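You operate a simulated robot arm through the tools that you are given. There is no shell and no other tool.

You are at the controls of a simulated robot arm. One attempt, no reset.

Task
Dust the clamped panel with the yellow cloth, then stain it brown.
Fine: use the blue-grip pad; put cloth and pad back. A coat counts when it lies all over at full strength: go over it till it gets no stronger.
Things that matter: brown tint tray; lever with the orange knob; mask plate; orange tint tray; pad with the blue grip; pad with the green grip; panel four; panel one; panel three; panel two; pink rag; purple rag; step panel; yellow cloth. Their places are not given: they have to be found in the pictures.

The check looks at the end state, three seconds after you hand in, the way a careful person would. Anything else that was tipped, shoved, dropped, spilled or broken makes it a failure. Flat cloth is picked up by pressing the open fingertips on it (5 to 10 N) and closing them slowly along it; thin cloth reads only 2 to 8 mm in the jaws.

Robot
A 6-joint arm with a two-finger parallel gripper, fixed in place. Base frame: the origin is on the floor under the middle of its stand, x ahead of it, y to its left, z up; the work surface is at about z = 90. Lengths are in cm, angles in degrees, forces in N, time in s.
With the tool pointing down near the work surface it reaches from about 34 to 86 cm from the base axis. Its first joint turns from -115.0 to 115.0 degrees. Payload 3.43 kg.
Tool frame: the origin (TCP) lies between the finger pads and is the grasp point; the fingertips stand 3.4 cm ahead of it; z points along the fingers, y is the line along which they close. The gripper opens to 12.8 cm. The fingers are 2.4 cm wide and 1.2 cm thick; the gripper's body (4.8 by 13 cm) begins 9.6 cm behind the TCP.
Orientation is that of the tool frame in the base frame, as a unit quaternion [x, y, z, w]. With the fingers straight down and closing along the base's y, the tool's x points along the base's -x, its y along +y and its z along -z.

Tools
- The arm moves only by the tool drive_tool. Its argument "steps" is a list of rows, each a list of 7 numbers: the shift along the tool's x, y, z in units of 250 mm (1.0 is 250 mm), then the turn, a rotation vector about the tool's x, y, z in units of 120 degrees (1.0 is 120 degrees), then the closure in counts, from 0 (fully open) to 255 (shut). In form: [[x, y, z, ax, ay, az, hand], ...]. A call has 1 to 20 rows; each row is the pose to reach, as a shift and turn from the pose commanded when the call began, along the tool's axes at that moment. A call with a number of a shift or a turn outside -1 to 1 is refused whole. Rows are played at 5 a second. More than 5 cm and 8.6 degrees between two rows, or a gripper value outside its range, and nothing of the call is played. Where a pose cannot be reached the arm comes as near as it can. A force on the tool above 40 N (or 10 N above the force at the start of the call, whichever is more), or a blocked arm, ends the call early, and 0.2 s more pass. The fingers move at their own pace (about 10.8 cm/s each) and stop on an object; they squeeze with about 31 N. The grip force told is the motor's: it shows also when the fingers shut on nothing. Time passes only in rows, and 0.2 s behind the last, so rows that repeat a pose let the fingers close. It gives the time, the measured TCP pose, the force on the tool (base axes), the opening and the grip force at its end, in the units of the frame above (readings bear some noise), with the torque about the TCP (base axes, N m) and any sound that the robot's microphone picked up.
- Cameras (640 x 400 px; columns grow to the right, rows downward): "scene" is fixed at [5.29, 64.65, 152.64]; the picture's right is [-0.31, -0.95, 0.00], its down [-0.66, 0.22, -0.72] and it looks along [0.68, -0.23, -0.69] (base axes); focal length 332 px, centre (320, 200). "wrist" rides on the gripper at [7.6, -1.1, -16] in the tool frame; the picture's right is [0.15, 0.99, 0.00], its down [-0.88, 0.13, -0.46] and it looks along [-0.45, 0.07, 0.89] (tool axes); focal length 234 px, centre (320, 200).
- snapshot(camera): a new picture of that camera. No time passes.
- slide_trunk(by): moves the trunk up (or, below 0, down) by that many cm; the arm rides with it, the base frame stays. It gives what a move gives, with no picture.
- locate(camera, pixels): for up to 12 pixels [column, row] of the newest picture of that camera ("zoom" is the newest enlarged one), the place [x, y, z] in the base frame of the surface seen there, good to about 0.3 cm. No time passes.
- close_up(camera, box): a new picture of the part [left, top, right, bottom] of that camera's present view, enlarged. No time passes.
- job_done(): hands the job in; it is judged then, once.

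Open the gripper and draw the arm clear of the work before you hand the job in, unless the task says otherwise.

The tools are called after ">>>" as a command line: name --pt "numbers of a row" for each row, then --argument value for the rest, lists and objects as JSON in quotes. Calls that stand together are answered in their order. drive_tool: Moves the arm, as the interface text tells. Its arguments: {"type":"object","properties":{"steps":{"type":"array"}},"required":["steps"]} The other tools are called the same way: slide_trunk (by) moves the trunk up or down; snapshot (camera) takes a picture; locate (camera, pixels) gives the place of the surface under pixels of a picture; close_up (camera, box) takes an enlarged picture of a part of a camera's view; job_done () hands the job in.

At the start:

```text
clock: 0.0
tcp_pos: [48.3, 29.75, 125.07]
ee_rot: [0.001, 1.0, 0.0, 0.001]
force: [0.1, 0.5, 0.1]
wrist_torque: [-0.01, 0.02, 0.01]
grip_width: 12.78
grasp_force: 0.1
trunk travel left (down, up): [-70.0, 9.0]
```

scene: 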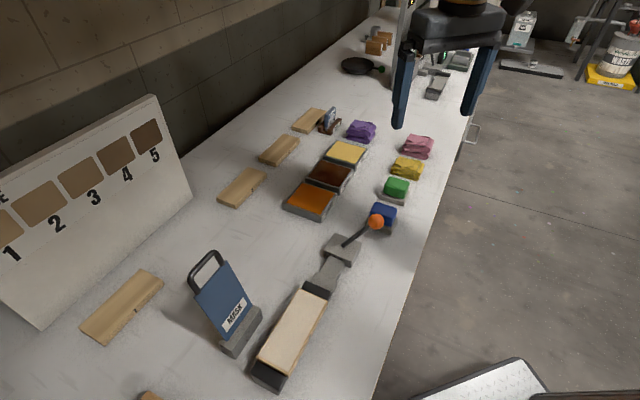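
wrist: 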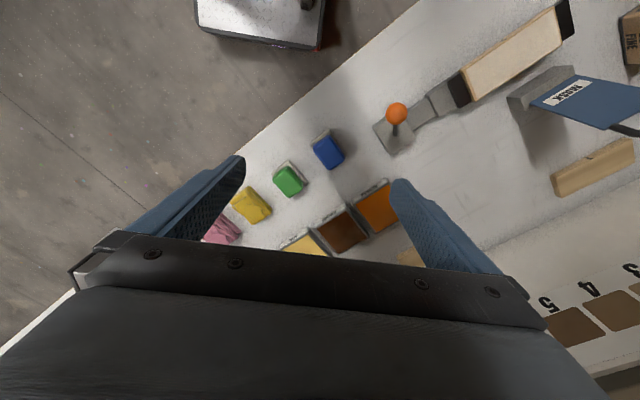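

I see the clamped panel at about (290,335) in the scene picture, the yellow cloth near (407,167) and the blue-grip pad near (383,213). I take enlarged pictures to see details and labels.

>>> close_up --camera "scene" --box '[220, 190, 420, 400]'

>>> close_up --camera "scene" --box '[280, 90, 460, 240]'

>>> close_up --camera "scene" --box '[0, 90, 280, 400]'

```text
1.90 times, centred on (320, 295) of scene
```

zoom: 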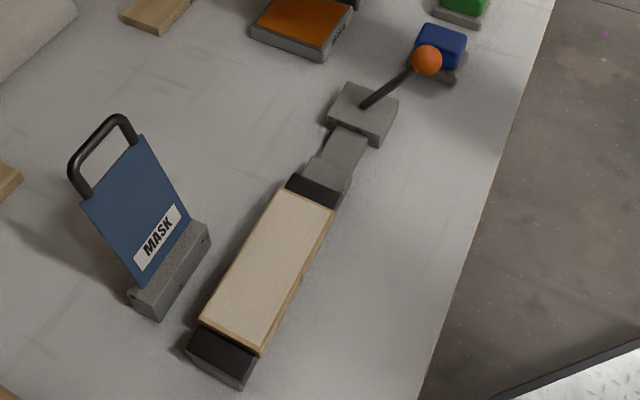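

```text
2.67 times, centred on (370, 165) of scene
```

zoom: 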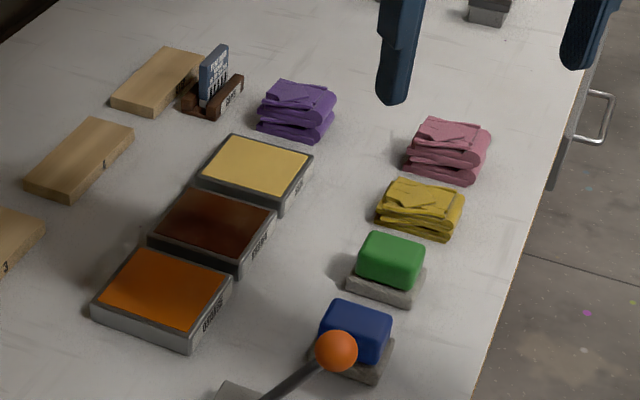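

```text
1.29 times, centred on (140, 245) of scene
```

zoom: 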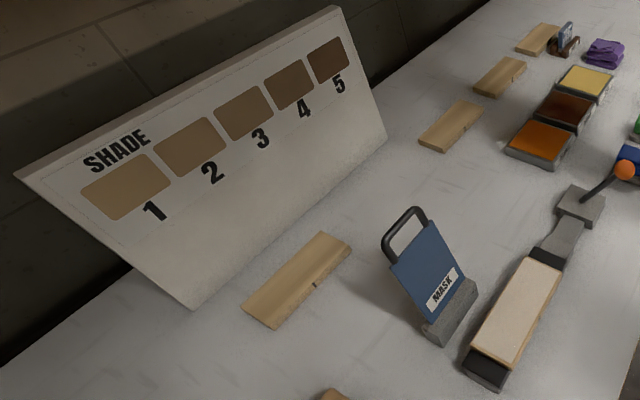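

I zoom tightly on the little card at (330,117), the tray labels, the panel and lever clamp.

>>> close_up --camera "scene" --box '[312, 100, 352, 138]'

>>> close_up --camera "scene" --box '[280, 130, 380, 230]'

>>> close_up --camera "scene" --box '[245, 210, 405, 310]'

>>> close_up --camera "scene" --box '[350, 120, 450, 240]'

>>> close_up --camera "wrist" --box '[180, 60, 420, 260]'

```text
10.53 times, centred on (332, 119) of scene
```

zoom: 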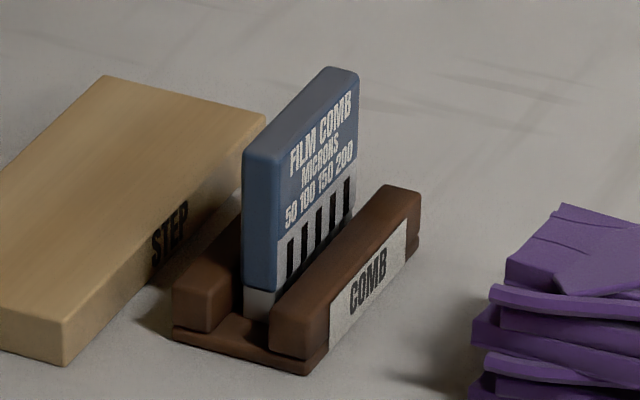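

```text
4.00 times, centred on (330, 180) of scene
```

zoom: 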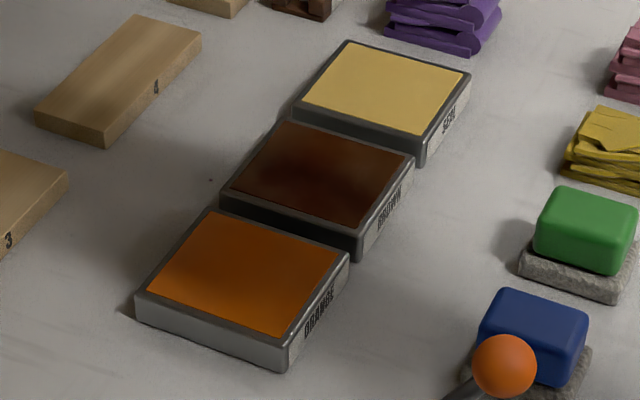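

```text
4.00 times, centred on (325, 260) of scene
```

zoom: 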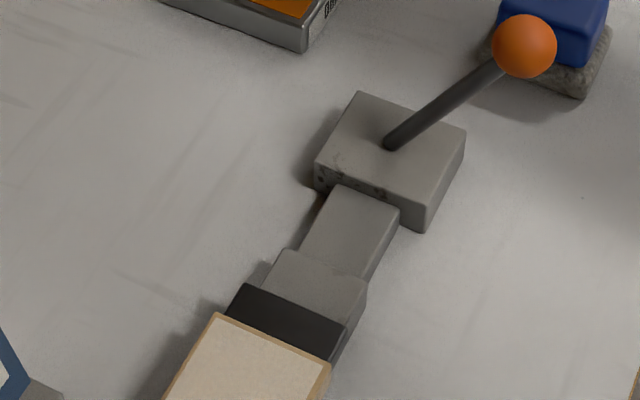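

```text
3.33 times, centred on (400, 180) of scene
```

zoom: 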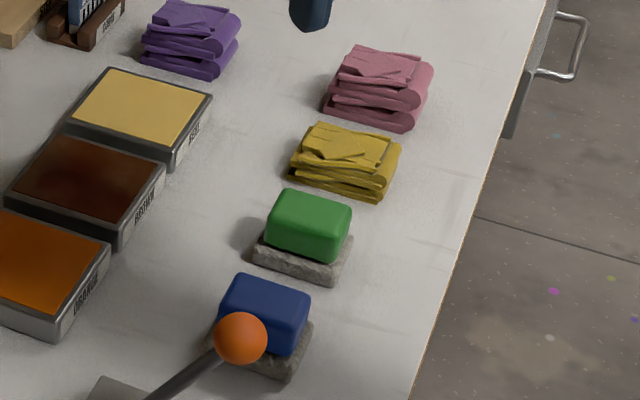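

```text
2.00 times, centred on (300, 160) of wrist
```

zoom: 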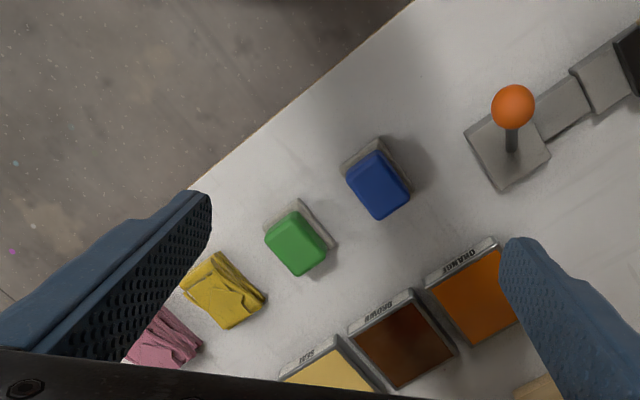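

Now I get the base-frame places of the key features from the scene picture: panel corners, cloth, pads, trays, lever and mask plate.

>>> snapshot --camera "scene"

>>> locate --camera "scene" --pixels '[[407, 165], [383, 212], [397, 186], [376, 222], [330, 176], [312, 200], [345, 152], [343, 248], [292, 330], [235, 300], [418, 145], [362, 130]]'

>>> locate --camera "scene" --pixels '[[258, 361], [284, 373], [304, 292], [328, 298], [317, 284], [268, 375], [330, 270], [210, 255], [240, 335], [262, 315], [383, 230], [350, 380]]'

```text
taken
```

scene: 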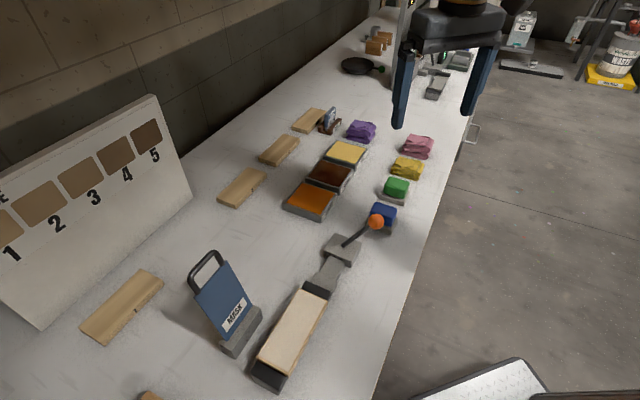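

```text
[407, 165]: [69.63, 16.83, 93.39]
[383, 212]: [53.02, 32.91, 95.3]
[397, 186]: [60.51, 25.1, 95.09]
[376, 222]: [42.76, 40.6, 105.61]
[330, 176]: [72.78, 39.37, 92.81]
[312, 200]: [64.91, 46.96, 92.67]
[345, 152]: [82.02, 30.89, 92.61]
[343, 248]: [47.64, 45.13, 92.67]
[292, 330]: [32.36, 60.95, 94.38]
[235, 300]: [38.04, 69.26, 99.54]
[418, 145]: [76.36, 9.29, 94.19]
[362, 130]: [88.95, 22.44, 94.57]
```

```text
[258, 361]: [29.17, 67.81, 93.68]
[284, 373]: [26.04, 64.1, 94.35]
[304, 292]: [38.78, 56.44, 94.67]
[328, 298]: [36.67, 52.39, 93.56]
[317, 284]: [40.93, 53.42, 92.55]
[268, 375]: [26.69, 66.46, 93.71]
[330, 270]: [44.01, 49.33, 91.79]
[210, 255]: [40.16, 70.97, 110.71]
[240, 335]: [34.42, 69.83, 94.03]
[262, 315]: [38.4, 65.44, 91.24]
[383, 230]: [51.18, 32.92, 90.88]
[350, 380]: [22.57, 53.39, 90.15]
```

I measure the panel corners and the pad and cloth edges more exactly with enlarged pictures.

>>> close_up --camera "scene" --box '[240, 270, 350, 400]'

```text
3.08 times, centred on (295, 335) of scene
```

zoom: 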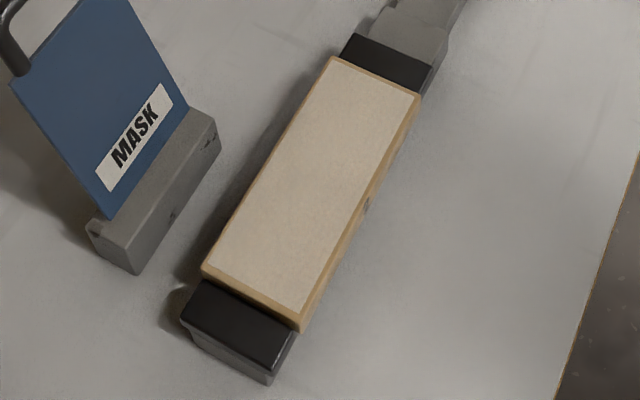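

>>> locate --camera "zoom" --pixels '[[336, 62], [413, 96], [206, 268], [297, 315], [310, 190], [353, 42], [428, 85], [186, 318], [268, 368], [343, 55], [420, 92], [210, 285]]'

>>> close_up --camera "scene" --box '[365, 165, 425, 245]'

```text
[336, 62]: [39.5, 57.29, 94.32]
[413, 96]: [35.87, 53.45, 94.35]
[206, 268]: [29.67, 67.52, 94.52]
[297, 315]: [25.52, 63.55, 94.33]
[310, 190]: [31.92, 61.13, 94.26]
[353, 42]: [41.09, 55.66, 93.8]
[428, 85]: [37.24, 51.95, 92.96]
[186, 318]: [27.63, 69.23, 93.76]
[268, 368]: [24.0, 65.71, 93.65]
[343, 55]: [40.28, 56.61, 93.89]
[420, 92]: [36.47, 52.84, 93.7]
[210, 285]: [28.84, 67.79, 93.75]
```

```text
5.00 times, centred on (395, 205) of scene
```

zoom: 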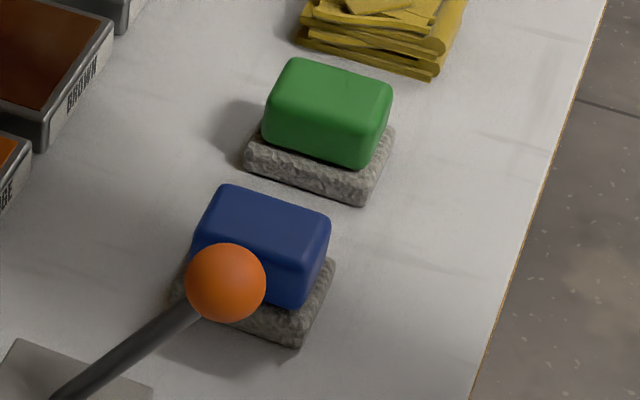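

>>> locate --camera "zoom" --pixels '[[222, 190], [325, 215], [310, 255], [300, 300], [330, 262], [298, 345], [250, 162], [365, 200], [390, 130], [290, 65], [385, 85], [360, 160]]'

>>> close_up --camera "wrist" --box '[200, 120, 420, 260]'

```text
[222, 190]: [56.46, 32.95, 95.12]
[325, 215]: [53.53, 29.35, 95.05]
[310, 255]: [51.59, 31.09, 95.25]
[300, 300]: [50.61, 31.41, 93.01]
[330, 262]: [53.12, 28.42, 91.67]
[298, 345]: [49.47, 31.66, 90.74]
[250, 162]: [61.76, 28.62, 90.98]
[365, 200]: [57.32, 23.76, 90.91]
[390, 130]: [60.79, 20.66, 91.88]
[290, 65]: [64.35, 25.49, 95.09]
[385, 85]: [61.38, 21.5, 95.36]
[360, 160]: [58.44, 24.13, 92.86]
```

```text
2.86 times, centred on (310, 190) of wrist
```

zoom: 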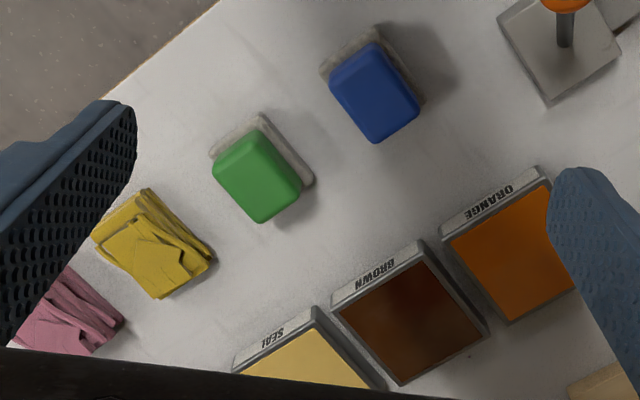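

The pads' felt bases sit at z 90–92 with grips up to 95.3; the panel top is z≈94.3, centre about (32.6, 60.5). I move the hand over toward the cloth, high up, for a better wrist view.

>>> drive_tool --pt "-0.06 -0.12 0 0 0 0 0" --pt "-0.13 -0.25 0 0 0 0 0" --pt "-0.2 -0.38 0 0 0 0 0" --pt "-0.26 -0.5 0 0 0 0 0" --pt "-0.26 -0.5 0 0 0 0 0"

>>> snapshot --camera "wrist"

>>> snapshot --camera "scene"

```text
clock: 1.2
tcp_pos: [54.72, 17.3, 125.27]
ee_rot: [0.0, 1.0, 0.0, 0.0]
force: [-0.4, 0.3, -0.2]
wrist_torque: [0.0, 0.0, -0.01]
grip_width: 12.8
grasp_force: 0.0
trunk travel left (down, up): [-70.0, 9.0]
```

```text
taken
```

wrist: 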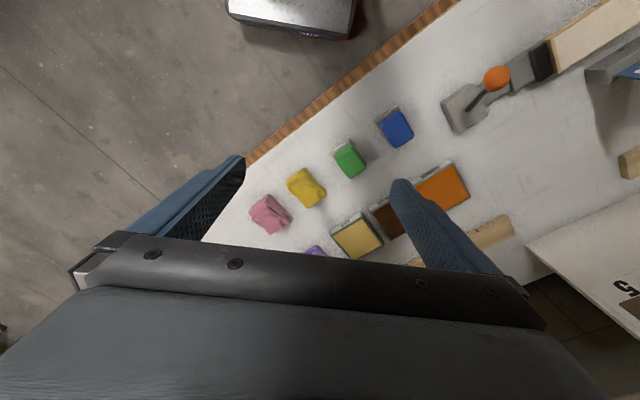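

```text
taken
```

scene: 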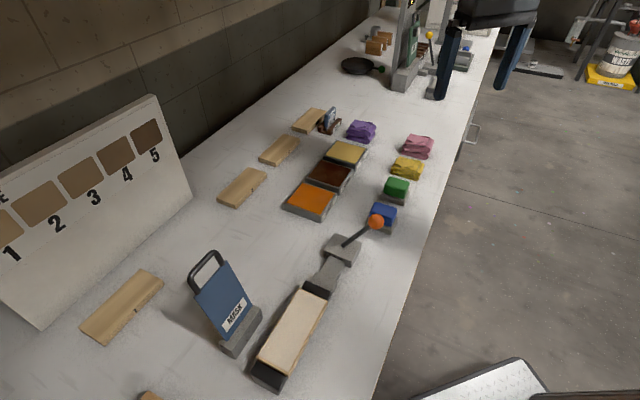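

>>> close_up --camera "wrist" --box '[230, 90, 430, 260]'

>>> close_up --camera "scene" --box '[380, 125, 450, 190]'

```text
2.35 times, centred on (330, 175) of wrist
```

zoom: 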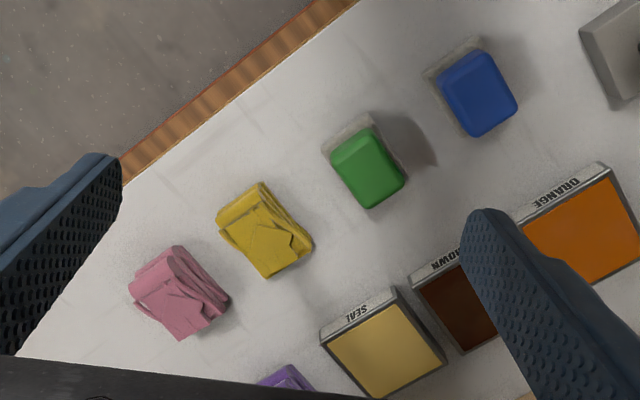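

```text
6.15 times, centred on (415, 158) of scene
```

zoom: 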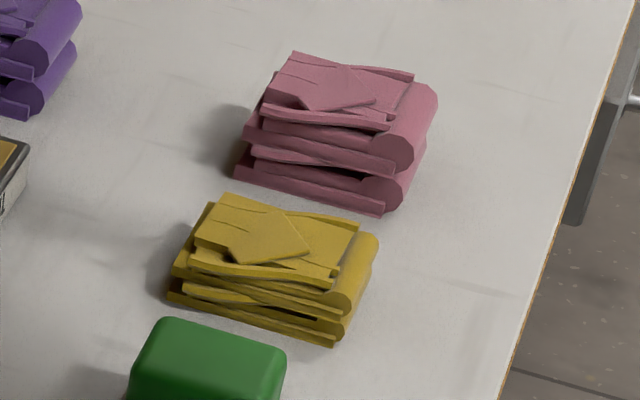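

The yellow cloth is a folded bundle; I measure its corners and edges.

>>> locate --camera "zoom" --pixels '[[222, 198], [355, 225], [335, 275], [190, 250], [270, 235], [372, 240], [335, 345], [170, 297], [350, 300], [240, 270], [300, 245], [260, 345]]'

```text
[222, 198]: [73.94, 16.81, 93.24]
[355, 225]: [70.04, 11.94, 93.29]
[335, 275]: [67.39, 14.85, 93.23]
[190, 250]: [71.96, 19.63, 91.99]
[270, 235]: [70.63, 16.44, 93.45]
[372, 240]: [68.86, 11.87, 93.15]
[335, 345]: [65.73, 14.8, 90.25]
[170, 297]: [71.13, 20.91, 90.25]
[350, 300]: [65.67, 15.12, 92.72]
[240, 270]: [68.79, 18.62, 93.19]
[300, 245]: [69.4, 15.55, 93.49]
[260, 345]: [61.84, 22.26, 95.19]
```

The cloth bundle is about 8 × 5 cm, centre near (70.2, 16), top z≈93.4, with the bench axes turned about 45°. I move above it at z≈115 while turning the tool −45° about its z so the fingers close along its short side.

>>> drive_tool --pt "-0.1 -0.01 0.06 0 0 -0.0625 0" --pt "-0.2 -0.02 0.13 0 0 -0.125 0" --pt "-0.3 -0.03 0.2 0 0 -0.1875 0" --pt "-0.4 -0.035 0.27 0 0 -0.25 0" --pt "-0.5 -0.045 0.34 0 0 -0.3125 0" --pt "-0.62 -0.052 0.4 0 0 -0.375 0" --pt "-0.62 -0.052 0.4 0 0 -0.375 0"

>>> snapshot --camera "wrist"

```text
clock: 2.8
tcp_pos: [70.51, 16.02, 115.29]
ee_rot: [-0.383, 0.924, 0.0, 0.0]
force: [-0.2, -0.4, -0.2]
wrist_torque: [0.05, 0.01, 0.01]
grip_width: 12.82
grasp_force: 0.1
trunk travel left (down, up): [-70.0, 9.0]
```

```text
taken
```

wrist: 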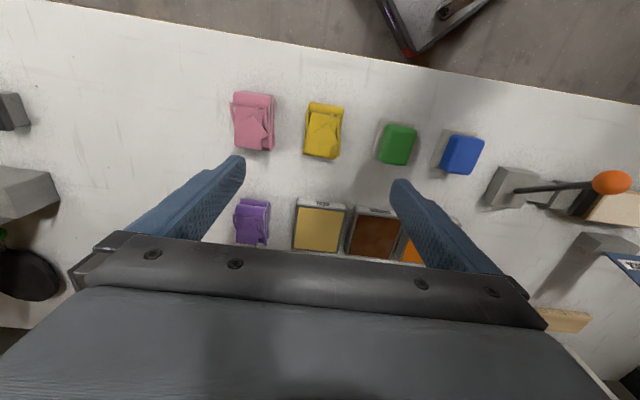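

The hand is above the cloth at (322,130). I zoom in on the wrist view and measure the cloth and blue pad corners.

>>> close_up --camera "wrist" --box '[270, 80, 370, 180]'

```text
4.00 times, centred on (320, 130) of wrist
```

zoom: 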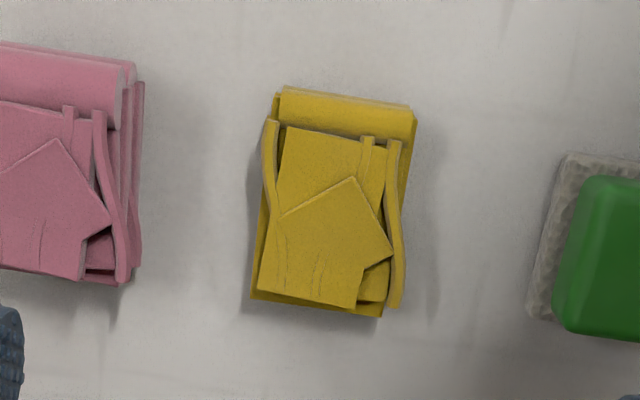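

>>> locate --camera "zoom" --pixels '[[278, 92], [414, 110], [253, 297], [380, 312], [330, 200], [262, 200], [405, 220], [345, 120], [310, 290], [395, 160], [245, 305], [125, 200]]'

>>> close_up --camera "wrist" --box '[360, 100, 500, 200]'

```text
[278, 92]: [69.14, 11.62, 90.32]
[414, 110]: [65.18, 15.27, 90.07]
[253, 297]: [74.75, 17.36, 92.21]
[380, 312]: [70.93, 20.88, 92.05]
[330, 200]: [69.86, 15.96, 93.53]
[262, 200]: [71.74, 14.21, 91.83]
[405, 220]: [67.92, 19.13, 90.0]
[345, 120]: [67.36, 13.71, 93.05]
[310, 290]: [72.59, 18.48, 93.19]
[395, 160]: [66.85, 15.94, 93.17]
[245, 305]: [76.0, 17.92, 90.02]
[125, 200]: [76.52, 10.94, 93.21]
```

```text
4.00 times, centred on (430, 150) of wrist
```

zoom: 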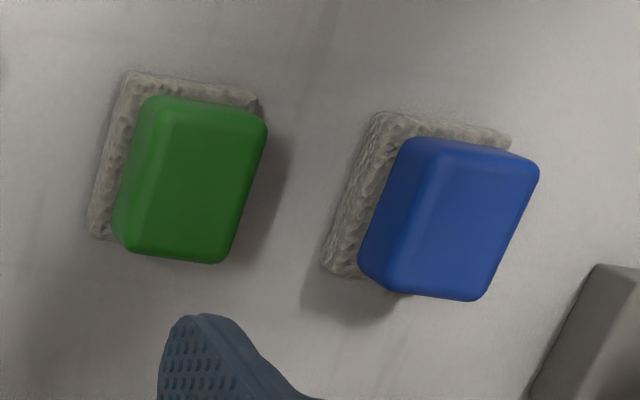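

The cloth centre works out at (70.0, 16.3), 8.0 × 5.3 cm at about 45.5°. The pink rag is only ~6.5 cm away, so I narrow the jaws to 8 cm, centre and descend to just above it.

>>> drive_tool --pt "0.007 0.022 0 0 0 0 96" --pt "0.007 0.022 0.1 0 0 0 96" --pt "0.007 0.022 0.25 0 0 0 96" --pt "0.007 0.022 0.4 0 0 0 96" --pt "0.007 0.022 0.5 0 0 0 96" --pt "0.007 0.022 0.6 0 0 0 96" --pt "0.007 0.022 0.65 0 0 0 96" --pt "0.007 0.022 0.65 0 0 0 96"

>>> snapshot --camera "wrist"

>>> close_up --camera "scene" --box '[360, 80, 480, 200]'

```text
clock: 4.6
tcp_pos: [69.75, 16.25, 98.93]
ee_rot: [-0.382, 0.924, 0.0, 0.0]
force: [-0.2, -0.2, -0.2]
wrist_torque: [0.0, 0.02, -0.01]
grip_width: 7.98
grasp_force: 0.0
trunk travel left (down, up): [-70.0, 9.0]
```

```text
taken
```

wrist: 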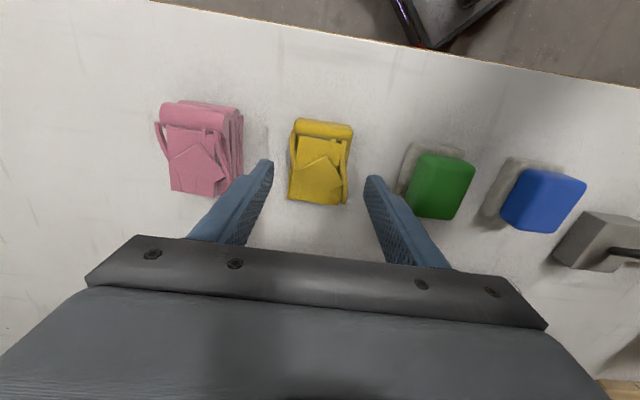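

```text
3.33 times, centred on (420, 140) of scene
```

zoom: 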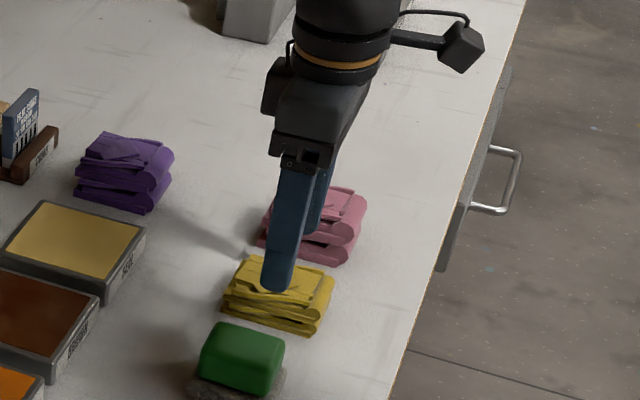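

The fingers straddle the cloth evenly (tips at columns 270 and 375, cloth 290–352). I lower another 4.3 cm and close slowly.

>>> drive_tool --pt "0 0 0.04 0 0 0 96" --pt "0 0 0.08 0 0 0 96" --pt "0 0 0.12 0 0 0 96" --pt "0 0 0.15 0 0 0 96" --pt "0 0 0.172 0 0 0 96" --pt "0 0 0.172 0 0 0 96"

>>> snapshot --camera "wrist"

>>> close_up --camera "scene" --box '[370, 110, 470, 200]'

```text
clock: 6.0
tcp_pos: [69.77, 16.25, 94.58]
ee_rot: [-0.383, 0.924, 0.001, -0.001]
force: [-0.3, -0.3, -0.8]
wrist_torque: [0.01, -0.01, 0.0]
grip_width: 8.0
grasp_force: 0.1
trunk travel left (down, up): [-70.0, 9.0]
```

```text
taken
```

wrist: 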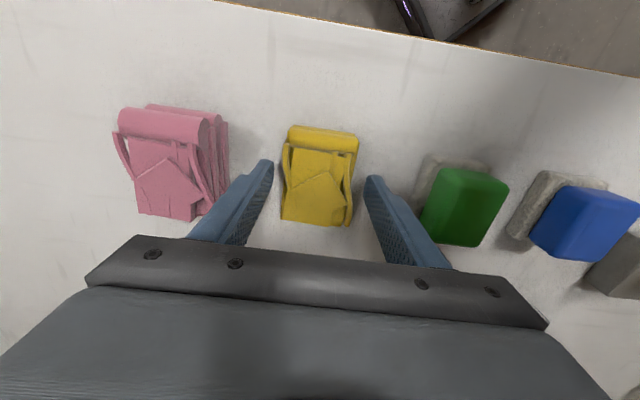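

```text
4.44 times, centred on (420, 155) of scene
```

zoom: 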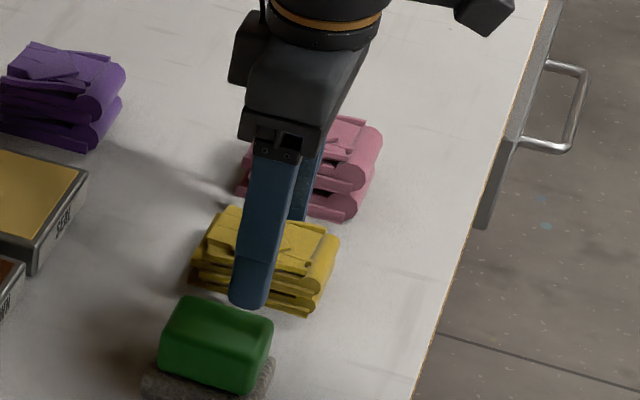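

The tips straddle the bundle with a clear gap on both sides and no contact force. I close slowly onto the cloth.

>>> drive_tool --pt "0 0 0 0 0 0 110" --pt "0 0 0 0 0 0 122" --pt "0 0 0 0 0 0 134" --pt "0 0 0 0 0 0 144" --pt "0 0 0 0 0 0 154" --pt "0 0 0 0 0 0 164" --pt "0 0 0 0 0 0 175" --pt "0 0 0 0 0 0 190" --pt "0 0 0 0 0 0 210" --pt "0 0 0 0 0 0 230" --pt "0 0 0 0 0 0 255" --pt "0 0 0 0 0 0 255" --pt "0 0 0 0 0 0 255"

>>> snapshot --camera "wrist"

>>> close_up --camera "scene" --box '[370, 110, 470, 200]'

```text
clock: 8.8
tcp_pos: [69.86, 16.3, 94.75]
ee_rot: [-0.383, 0.924, 0.0, 0.001]
force: [0.0, 0.6, 0.2]
wrist_torque: [0.01, -0.01, -0.03]
grip_width: 5.68
grasp_force: 31.1
trunk travel left (down, up): [-70.0, 9.0]
```

```text
taken
```

wrist: 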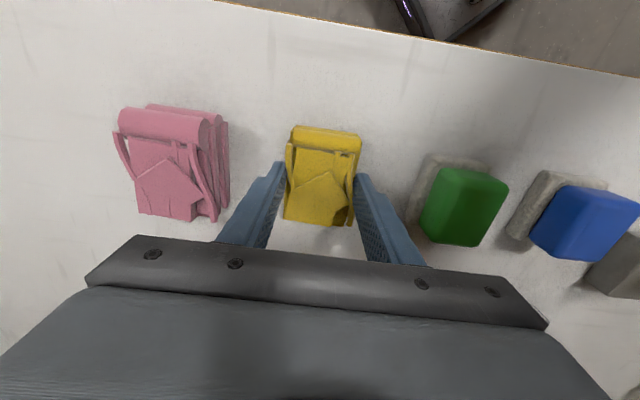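

```text
4.44 times, centred on (420, 155) of scene
```

zoom: 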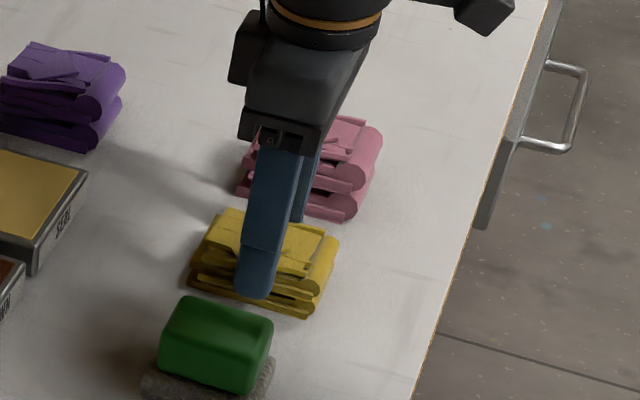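

The jaws stopped at 5.68 cm with 31 N, so the bundle is held. I lift it straight up slowly and look.

>>> drive_tool --pt "0 0 -0.02 0 0 0 255" --pt "0 0 -0.06 0 0 0 255" --pt "0 0 -0.12 0 0 0 255" --pt "0 0 -0.2 0 0 0 255" --pt "0 0 -0.3 0 0 0 255" --pt "0 0 -0.4 0 0 0 255" --pt "0 0 -0.52 0 0 0 255" --pt "0 0 -0.64 0 0 0 255" --pt "0 0 -0.64 0 0 0 255"

>>> snapshot --camera "wrist"

>>> snapshot --camera "scene"

```text
clock: 10.8
tcp_pos: [69.81, 16.44, 110.75]
ee_rot: [-0.383, 0.924, 0.0, 0.0]
force: [-0.4, 0.1, -0.1]
wrist_torque: [-0.02, -0.01, -0.01]
grip_width: 5.69
grasp_force: 30.9
trunk travel left (down, up): [-70.0, 9.0]
```

```text
taken
```

wrist: 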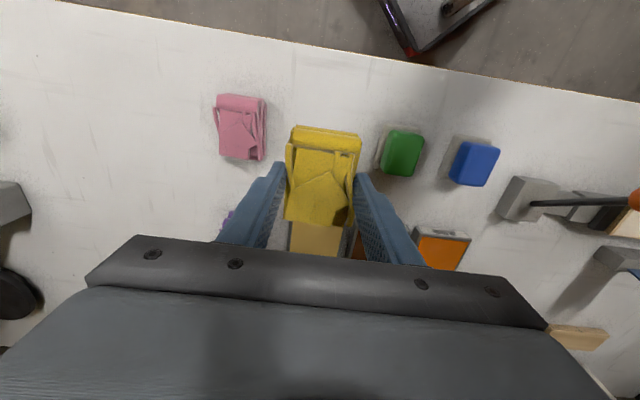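

```text
taken
```

scene: 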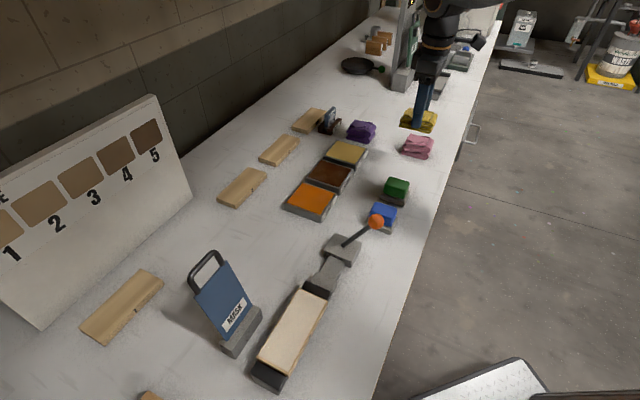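

The cloth hangs cleanly in the jaws. I raise it a bit more and carry it along the bench direction (tool +y) toward the panel, staying above the lever knob (z≈107).

>>> drive_tool --pt "0 0.04 -0.1 0 0 0 255" --pt "0 0.12 -0.2 0 0 0 255" --pt "-0.01 0.26 -0.29 0 0 0 255" --pt "-0.02 0.42 -0.29 0 0 0 255" --pt "-0.04 0.58 -0.29 0 0 0 255" --pt "-0.06 0.74 -0.29 0 0 0 255" --pt "-0.08 0.88 -0.29 0 0 0 255" --pt "-0.09 1.0 -0.29 0 0 0 255"

>>> drive_tool --pt "-0.01 0.12 0 0 0 0 255" --pt "-0.02 0.27 0 0 0 0 255" --pt "-0.04 0.42 0 0 0 0 255" --pt "-0.05 0.57 0 0 0 0 255" --pt "-0.07 0.72 0 0 0 0 255" --pt "-0.09 0.87 0 0 0 0 255" --pt "-0.1 1.0 0 0 0 0 255" --pt "-0.1 1.0 0 0 0 0 255"

>>> snapshot --camera "scene"

>>> snapshot --camera "wrist"

```text
clock: 12.6
tcp_pos: [53.68, 35.56, 117.91]
ee_rot: [-0.382, 0.924, 0.0, 0.0]
force: [0.8, -0.6, -0.4]
wrist_torque: [0.0, 0.02, 0.0]
grip_width: 5.67
grasp_force: 30.9
trunk travel left (down, up): [-70.0, 9.0]
```

```text
clock: 14.4
tcp_pos: [37.85, 54.99, 117.88]
ee_rot: [-0.383, 0.924, 0.0, 0.001]
force: [0.2, -0.7, -0.7]
wrist_torque: [0.0, 0.01, -0.02]
grip_width: 5.67
grasp_force: 31.0
trunk travel left (down, up): [-70.0, 9.0]
```

```text
taken
```

scene: 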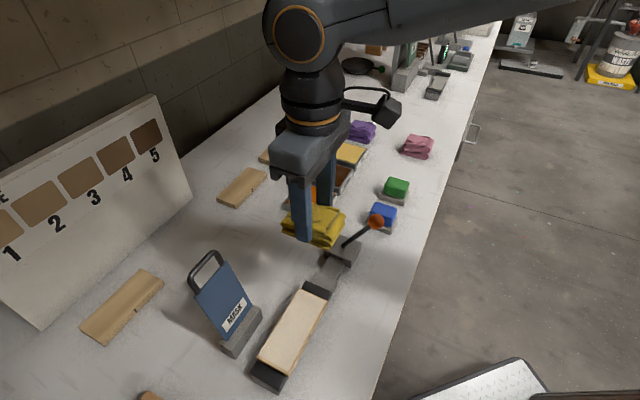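

```text
taken
```

wrist: 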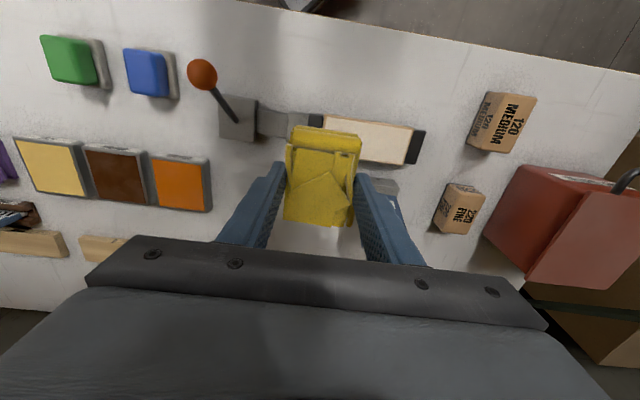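

The TCP is at (37.9, 55.0, 117.9), with the panel visible at (365,140) in the wrist view. I re-measure the panel corners from here.

>>> close_up --camera "wrist" --box '[300, 90, 440, 190]'

```text
4.00 times, centred on (370, 140) of wrist
```

zoom: 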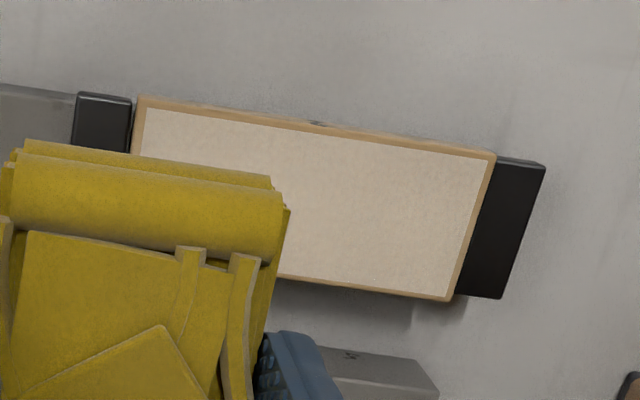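

>>> locate --camera "zoom" --pixels '[[138, 99], [494, 155], [450, 299], [150, 110], [487, 160], [445, 294], [300, 200], [400, 150], [130, 95], [542, 165], [498, 297], [330, 380]]'

```text
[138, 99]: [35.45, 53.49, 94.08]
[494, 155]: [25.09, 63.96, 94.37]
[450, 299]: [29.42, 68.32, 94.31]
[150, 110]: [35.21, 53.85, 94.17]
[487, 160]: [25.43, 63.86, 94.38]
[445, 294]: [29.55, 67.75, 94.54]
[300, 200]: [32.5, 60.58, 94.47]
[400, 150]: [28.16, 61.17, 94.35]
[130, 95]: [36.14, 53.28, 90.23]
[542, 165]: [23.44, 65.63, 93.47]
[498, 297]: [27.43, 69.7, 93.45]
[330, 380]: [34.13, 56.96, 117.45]
```

Refined: panel centre (32.4, 60.75), 14.7 × 6.1 cm along 135°, top z 94.35. I move over its centre and lower until the cloth bottom is about 1.5 cm above it.

>>> drive_tool --pt "-0.003 0.1 0.0 0 0 0 255" --pt "-0.006 0.22 0.06 0 0 0 255" --pt "-0.009 0.317 0.16 0 0 0 255" --pt "-0.009 0.317 0.3 0 0 0 255" --pt "-0.009 0.317 0.44 0 0 0 255" --pt "-0.009 0.317 0.56 0 0 0 255" --pt "-0.009 0.317 0.67 0 0 0 255" --pt "-0.009 0.317 0.67 0 0 0 255"

>>> snapshot --camera "scene"

>>> snapshot --camera "wrist"

```text
clock: 16.2
tcp_pos: [32.27, 60.8, 101.13]
ee_rot: [-0.383, 0.924, 0.0, 0.0]
force: [0.6, -0.4, 0.0]
wrist_torque: [-0.02, -0.02, 0.0]
grip_width: 5.69
grasp_force: 30.8
trunk travel left (down, up): [-70.0, 9.0]
```

```text
taken
```

scene: 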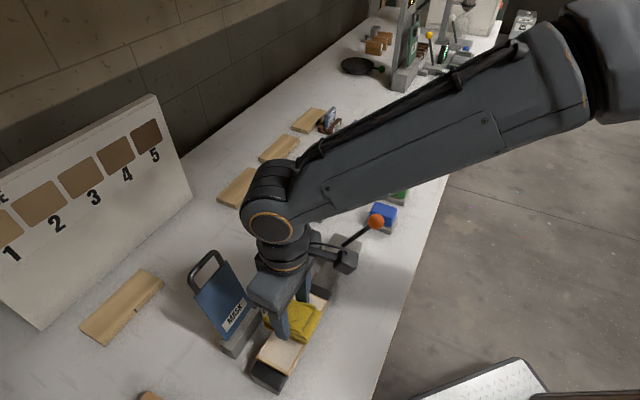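

```text
taken
```

wrist: 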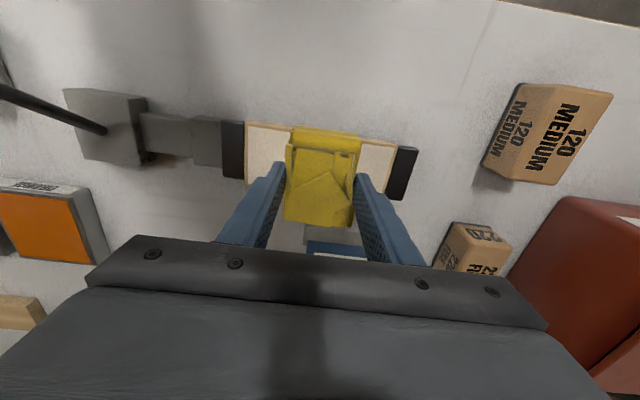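

The cloth hangs over the panel middle with clearance to the mask. I lower gently toward contact, watching the force.

>>> drive_tool --pt "0 0 0.03 0 0 0 255" --pt "0 0 0.055 0 0 0 255" --pt "0 0 0.07 0 0 0 255" --pt "0 0 0.078 0 0 0 255" --pt "0 0 0.084 0 0 0 255" --pt "0 0 0.084 0 0 0 255"

```text
clock: 17.6
tcp_pos: [32.33, 60.78, 99.11]
ee_rot: [-0.383, 0.924, 0.0, 0.0]
force: [0.5, 0.0, -0.8]
wrist_torque: [0.01, 0.0, -0.01]
grip_width: 5.63
grasp_force: 31.1
trunk travel left (down, up): [-70.0, 9.0]
```

No contact yet at z 99.1. I go down in 1 mm steps.

>>> drive_tool --pt "0 0 0.004 0 0 0 255" --pt "0 0 0.008 0 0 0 255" --pt "0 0 0.012 0 0 0 255" --pt "0 0 0.012 0 0 0 255"

```text
clock: 18.6
tcp_pos: [32.25, 60.74, 98.84]
ee_rot: [-0.383, 0.924, 0.0, 0.001]
force: [-0.3, -1.7, 21.1]
wrist_torque: [-0.25, 0.06, 0.0]
grip_width: 5.67
grasp_force: 30.7
trunk travel left (down, up): [-70.0, 9.0]
```

Contact at z≈98.85 with 21 N, a bit firm. I ease up about 1 mm to get near 8–10 N.

>>> drive_tool --pt "0 0 -0.003 0 0 0 255" --pt "0 0 -0.004 0 0 0 255" --pt "0 0 -0.004 0 0 0 255"

```text
clock: 19.4
tcp_pos: [32.31, 60.81, 99.02]
ee_rot: [-0.383, 0.924, -0.001, 0.001]
force: [0.5, 1.4, 18.4]
wrist_torque: [0.07, -0.06, -0.01]
grip_width: 5.68
grasp_force: 31.1
trunk travel left (down, up): [-70.0, 9.0]
```

>>> drive_tool --pt "0 0 -0.002 0 0 0 255" --pt "0 0 -0.004 0 0 0 255" --pt "0 0 -0.004 0 0 0 255"

```text
clock: 20.2
tcp_pos: [32.26, 60.84, 98.94]
ee_rot: [-0.383, 0.924, 0.0, 0.0]
force: [2.4, 2.7, 8.2]
wrist_torque: [0.19, -0.05, -0.01]
grip_width: 5.67
grasp_force: 30.7
trunk travel left (down, up): [-70.0, 9.0]
```

About 8 N now. I sweep the cloth along the panel (tool ±y, ±7 cm) with this pressure.

>>> drive_tool --pt "0 0.05 0 0 0 0 255" --pt "0 0.11 0 0 0 0 255" --pt "0 0.17 0 0 0 0 255" --pt "0 0.23 0 0 0 0 255" --pt "0 0.27 0 0 0 0 255" --pt "0 0.21 0 0 0 0 255" --pt "0 0.15 0 0 0 0 255" --pt "0 0.09 0 0 0 0 255" --pt "0 0.03 0 0 0 0 255" --pt "0 -0.03 0 0 0 0 255" --pt "0 -0.09 0 0 0 0 255" --pt "0 -0.15 0 0 0 0 255" --pt "0 -0.21 0 0 0 0 255" --pt "0 -0.27 0 0 0 0 255" --pt "0 -0.21 0 0 0 0 255" --pt "0 -0.15 0 0 0 0 255" --pt "0 -0.09 0 0 0 0 255" --pt "0 -0.03 0 0 0 0 255" --pt "0 0 0 0 0 0 255"

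>>> snapshot --camera "wrist"

>>> snapshot --camera "scene"

```text
clock: 24.2
tcp_pos: [32.36, 60.85, 98.8]
ee_rot: [-0.383, 0.924, 0.001, 0.0]
force: [0.1, 0.3, 1.5]
wrist_torque: [0.03, -0.04, 0.01]
grip_width: 5.7
grasp_force: 30.7
trunk travel left (down, up): [-70.0, 9.0]
```

```text
taken
```

wrist: 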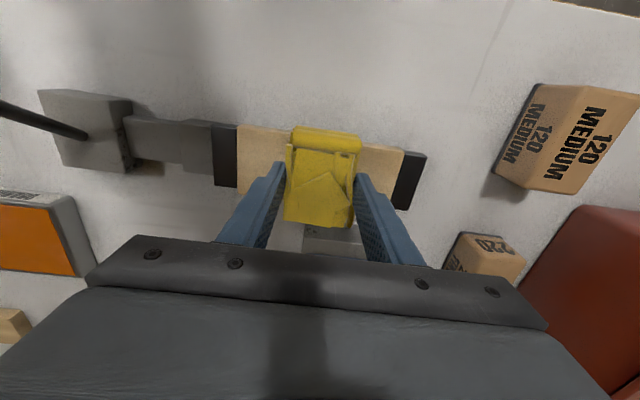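

```text
taken
```

scene: 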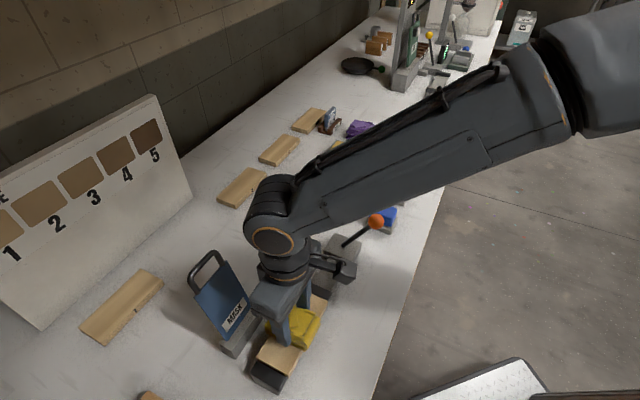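

The pale dust has turned to wood colour where wiped. Force dropped to 1.5 N, so I press ~1 mm more and make a second pass with slight side shifts.

>>> drive_tool --pt "0 0 0.003 0 0 0 255" --pt "0.02 0.05 0.004 0 0 0 255" --pt "0.03 0.11 0.004 0 0 0 255" --pt "0.03 0.17 0.004 0 0 0 255" --pt "0.03 0.23 0.004 0 0 0 255" --pt "0.03 0.27 0.004 0 0 0 255" --pt "-0.03 0.27 0.004 0 0 0 255" --pt "-0.03 0.21 0.004 0 0 0 255" --pt "-0.03 0.15 0.004 0 0 0 255" --pt "-0.03 0.09 0.004 0 0 0 255" --pt "-0.03 0.03 0.004 0 0 0 255" --pt "-0.03 -0.03 0.004 0 0 0 255" --pt "-0.03 -0.09 0.004 0 0 0 255" --pt "-0.03 -0.15 0.004 0 0 0 255" --pt "-0.03 -0.21 0.004 0 0 0 255" --pt "-0.03 -0.27 0.004 0 0 0 255" --pt "0.03 -0.27 0.004 0 0 0 255" --pt "0.03 -0.21 0.004 0 0 0 255" --pt "0.03 -0.15 0.004 0 0 0 255" --pt "0.03 -0.09 0.004 0 0 0 255"

```text
clock: 28.4
tcp_pos: [33.52, 58.61, 99.0]
ee_rot: [-0.382, 0.924, 0.001, -0.001]
force: [3.7, -2.7, 13.9]
wrist_torque: [-0.08, -0.28, -0.03]
grip_width: 5.68
grasp_force: 30.7
trunk travel left (down, up): [-70.0, 9.0]
```

Now about 14 N; I do one more full sweep and then lift off to look at the panel.

>>> drive_tool --pt "0 0.06 0 0 0 0 255" --pt "0 0.12 0 0 0 0 255" --pt "0 0.18 0 0 0 0 255" --pt "-0.02 0.24 0 0 0 0 255" --pt "-0.03 0.3 0 0 0 0 255" --pt "-0.03 0.36 0 0 0 0 255" --pt "-0.03 0.3 0 0 0 0 255" --pt "-0.03 0.24 0 0 0 0 255" --pt "-0.03 0.18 0 0 0 0 255" --pt "-0.03 0.12 0 0 0 0 255" --pt "-0.03 0.06 0 0 0 0 255" --pt "-0.03 0 0 0 0 0 255" --pt "-0.03 -0.06 0 0 0 0 255" --pt "-0.03 -0.12 0 0 0 0 255" --pt "-0.03 -0.18 0 0 0 0 255" --pt "-0.03 -0.1 0 0 0 0 255" --pt "-0.03 -0.1 -0.06 0 0 0 255" --pt "-0.03 -0.1 -0.2 0 0 0 255" --pt "-0.03 -0.1 -0.36 0 0 0 255" --pt "-0.03 -0.2 -0.5 0 0 0 255"

>>> snapshot --camera "wrist"

>>> snapshot --camera "scene"

```text
clock: 32.6
tcp_pos: [37.56, 55.59, 111.45]
ee_rot: [-0.382, 0.924, 0.0, 0.001]
force: [-0.2, -0.5, -0.1]
wrist_torque: [-0.06, -0.02, -0.01]
grip_width: 5.66
grasp_force: 31.2
trunk travel left (down, up): [-70.0, 9.0]
```

```text
taken
```

wrist: 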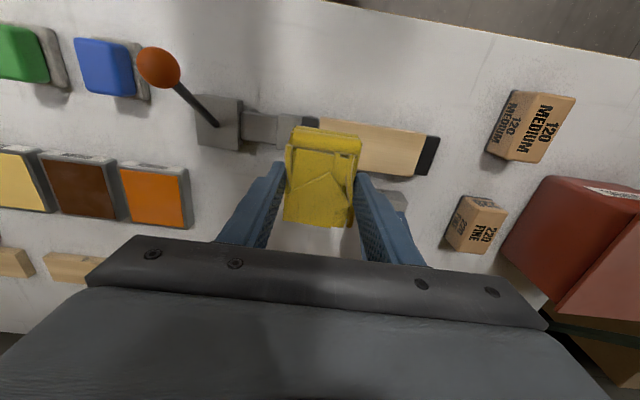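

```text
taken
```

scene: 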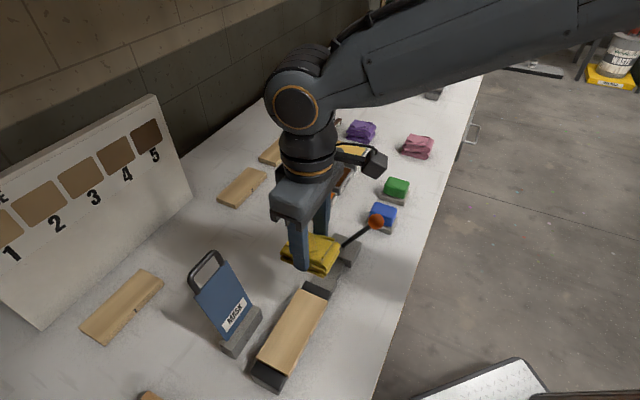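

The panel now looks clean wood; I zoom in to check that no dust is left anywhere on it.

>>> close_up --camera "scene" --box '[240, 270, 350, 400]'

>>> close_up --camera "wrist" --box '[290, 90, 450, 200]'

```text
3.08 times, centred on (295, 335) of scene
```

zoom: 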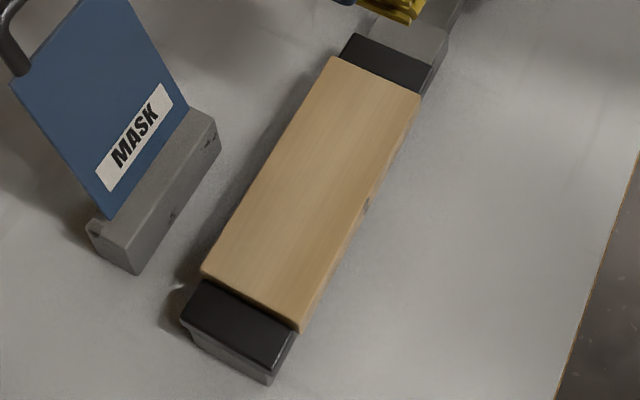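

```text
3.64 times, centred on (370, 145) of wrist
```

zoom: 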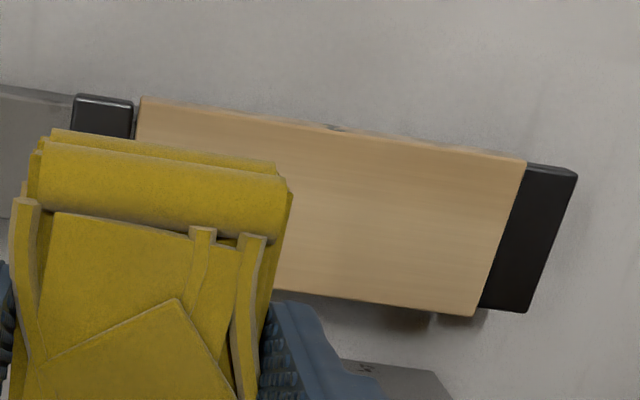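

The panel is evenly clean. I carry the cloth back to its place at (69.9, 16.3), rising first to clear the lever knob.

>>> drive_tool --pt "0 0 -0.12 0 0 0 255" --pt "0 -0.08 -0.25 0 0 0 255" --pt "0.01 -0.22 -0.28 0 0 0 255" --pt "0.02 -0.38 -0.28 0 0 0 255" --pt "0.04 -0.54 -0.28 0 0 0 255" --pt "0.06 -0.7 -0.28 0 0 0 255" --pt "0.08 -0.86 -0.28 0 0 0 255" --pt "0.1 -1.0 -0.28 0 0 0 255"

>>> drive_tool --pt "0.01 -0.14 0 0 0 0 255" --pt "0.03 -0.3 0 0 0 0 255" --pt "0.05 -0.46 0 0 0 0 255" --pt "0.07 -0.62 0 0 0 0 255" --pt "0.09 -0.78 0 0 0 0 255" --pt "0.1 -0.92 0 0 0 0 255" --pt "0.1 -1.0 0 0 0 0 255" --pt "0.1 -1.0 0 0 0 0 255"

>>> snapshot --camera "wrist"

```text
clock: 34.4
tcp_pos: [53.31, 36.14, 118.35]
ee_rot: [-0.384, 0.923, 0.0, 0.0]
force: [-0.1, -0.1, -0.3]
wrist_torque: [0.0, -0.04, 0.0]
grip_width: 5.69
grasp_force: 30.5
trunk travel left (down, up): [-70.0, 9.0]
```

```text
clock: 36.2
tcp_pos: [69.24, 16.71, 118.34]
ee_rot: [-0.383, 0.924, 0.0, 0.0]
force: [0.4, 0.2, -0.3]
wrist_torque: [0.01, -0.03, 0.01]
grip_width: 5.7
grasp_force: 30.6
trunk travel left (down, up): [-70.0, 9.0]
```

```text
taken
```

wrist: 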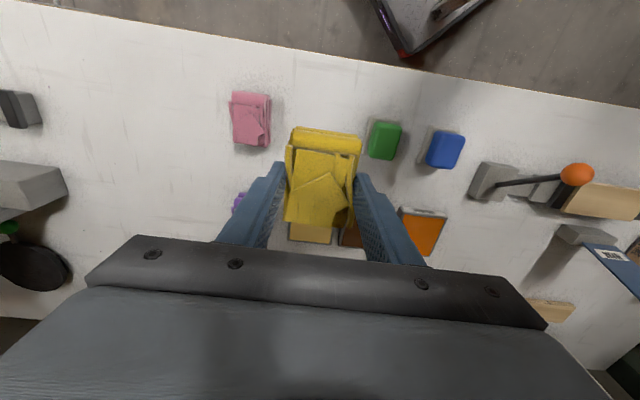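

I centre over the cloth's original spot and lower to just above the bench.

>>> drive_tool --pt "-0.006 -0.029 0.1 0 0 0 255" --pt "-0.006 -0.029 0.26 0 0 0 255" --pt "-0.006 -0.029 0.42 0 0 0 255" --pt "-0.006 -0.029 0.58 0 0 0 255" --pt "-0.006 -0.029 0.72 0 0 0 255" --pt "-0.006 -0.029 0.82 0 0 0 255" --pt "-0.006 -0.029 0.89 0 0 0 255" --pt "-0.006 -0.029 0.92 0 0 0 255" --pt "-0.006 -0.029 0.92 0 0 0 255"

>>> snapshot --camera "wrist"

```text
clock: 38.2
tcp_pos: [69.89, 16.45, 95.27]
ee_rot: [-0.383, 0.924, 0.001, 0.0]
force: [-0.2, 0.3, 0.2]
wrist_torque: [-0.03, 0.0, 0.0]
grip_width: 5.68
grasp_force: 31.7
trunk travel left (down, up): [-70.0, 9.0]
```

```text
taken
```

wrist: 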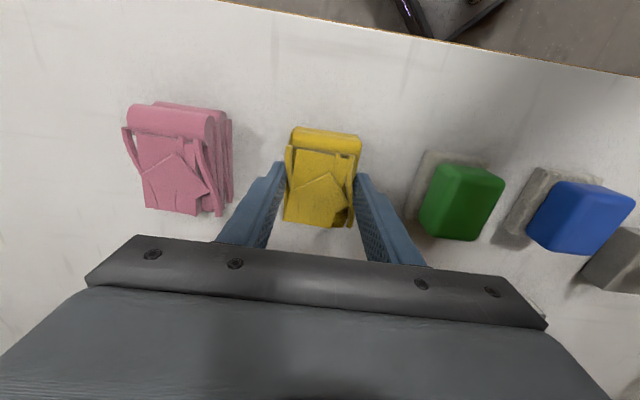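

The cloth hovers about half a centimetre over its spot. I lower in small steps until light contact.

>>> drive_tool --pt "0 0 0.01 0 0 0 255" --pt "0 0 0.018 0 0 0 255" --pt "0 0 0.024 0 0 0 255" --pt "0 0 0.024 0 0 0 255"

```text
clock: 39.2
tcp_pos: [70.04, 16.36, 94.75]
ee_rot: [-0.383, 0.924, 0.0, 0.0]
force: [0.5, 0.7, -0.9]
wrist_torque: [0.0, 0.04, 0.02]
grip_width: 5.68
grasp_force: 31.0
trunk travel left (down, up): [-70.0, 9.0]
```

>>> drive_tool --pt "0 0 0.004 0 0 0 255" --pt "0 0 0.008 0 0 0 255" --pt "0 0 0.008 0 0 0 255"

```text
clock: 40.0
tcp_pos: [69.95, 16.34, 94.52]
ee_rot: [-0.383, 0.924, 0.0, 0.0]
force: [-0.1, -1.6, 2.8]
wrist_torque: [0.0, 0.03, 0.02]
grip_width: 5.68
grasp_force: 30.7
trunk travel left (down, up): [-70.0, 9.0]
```

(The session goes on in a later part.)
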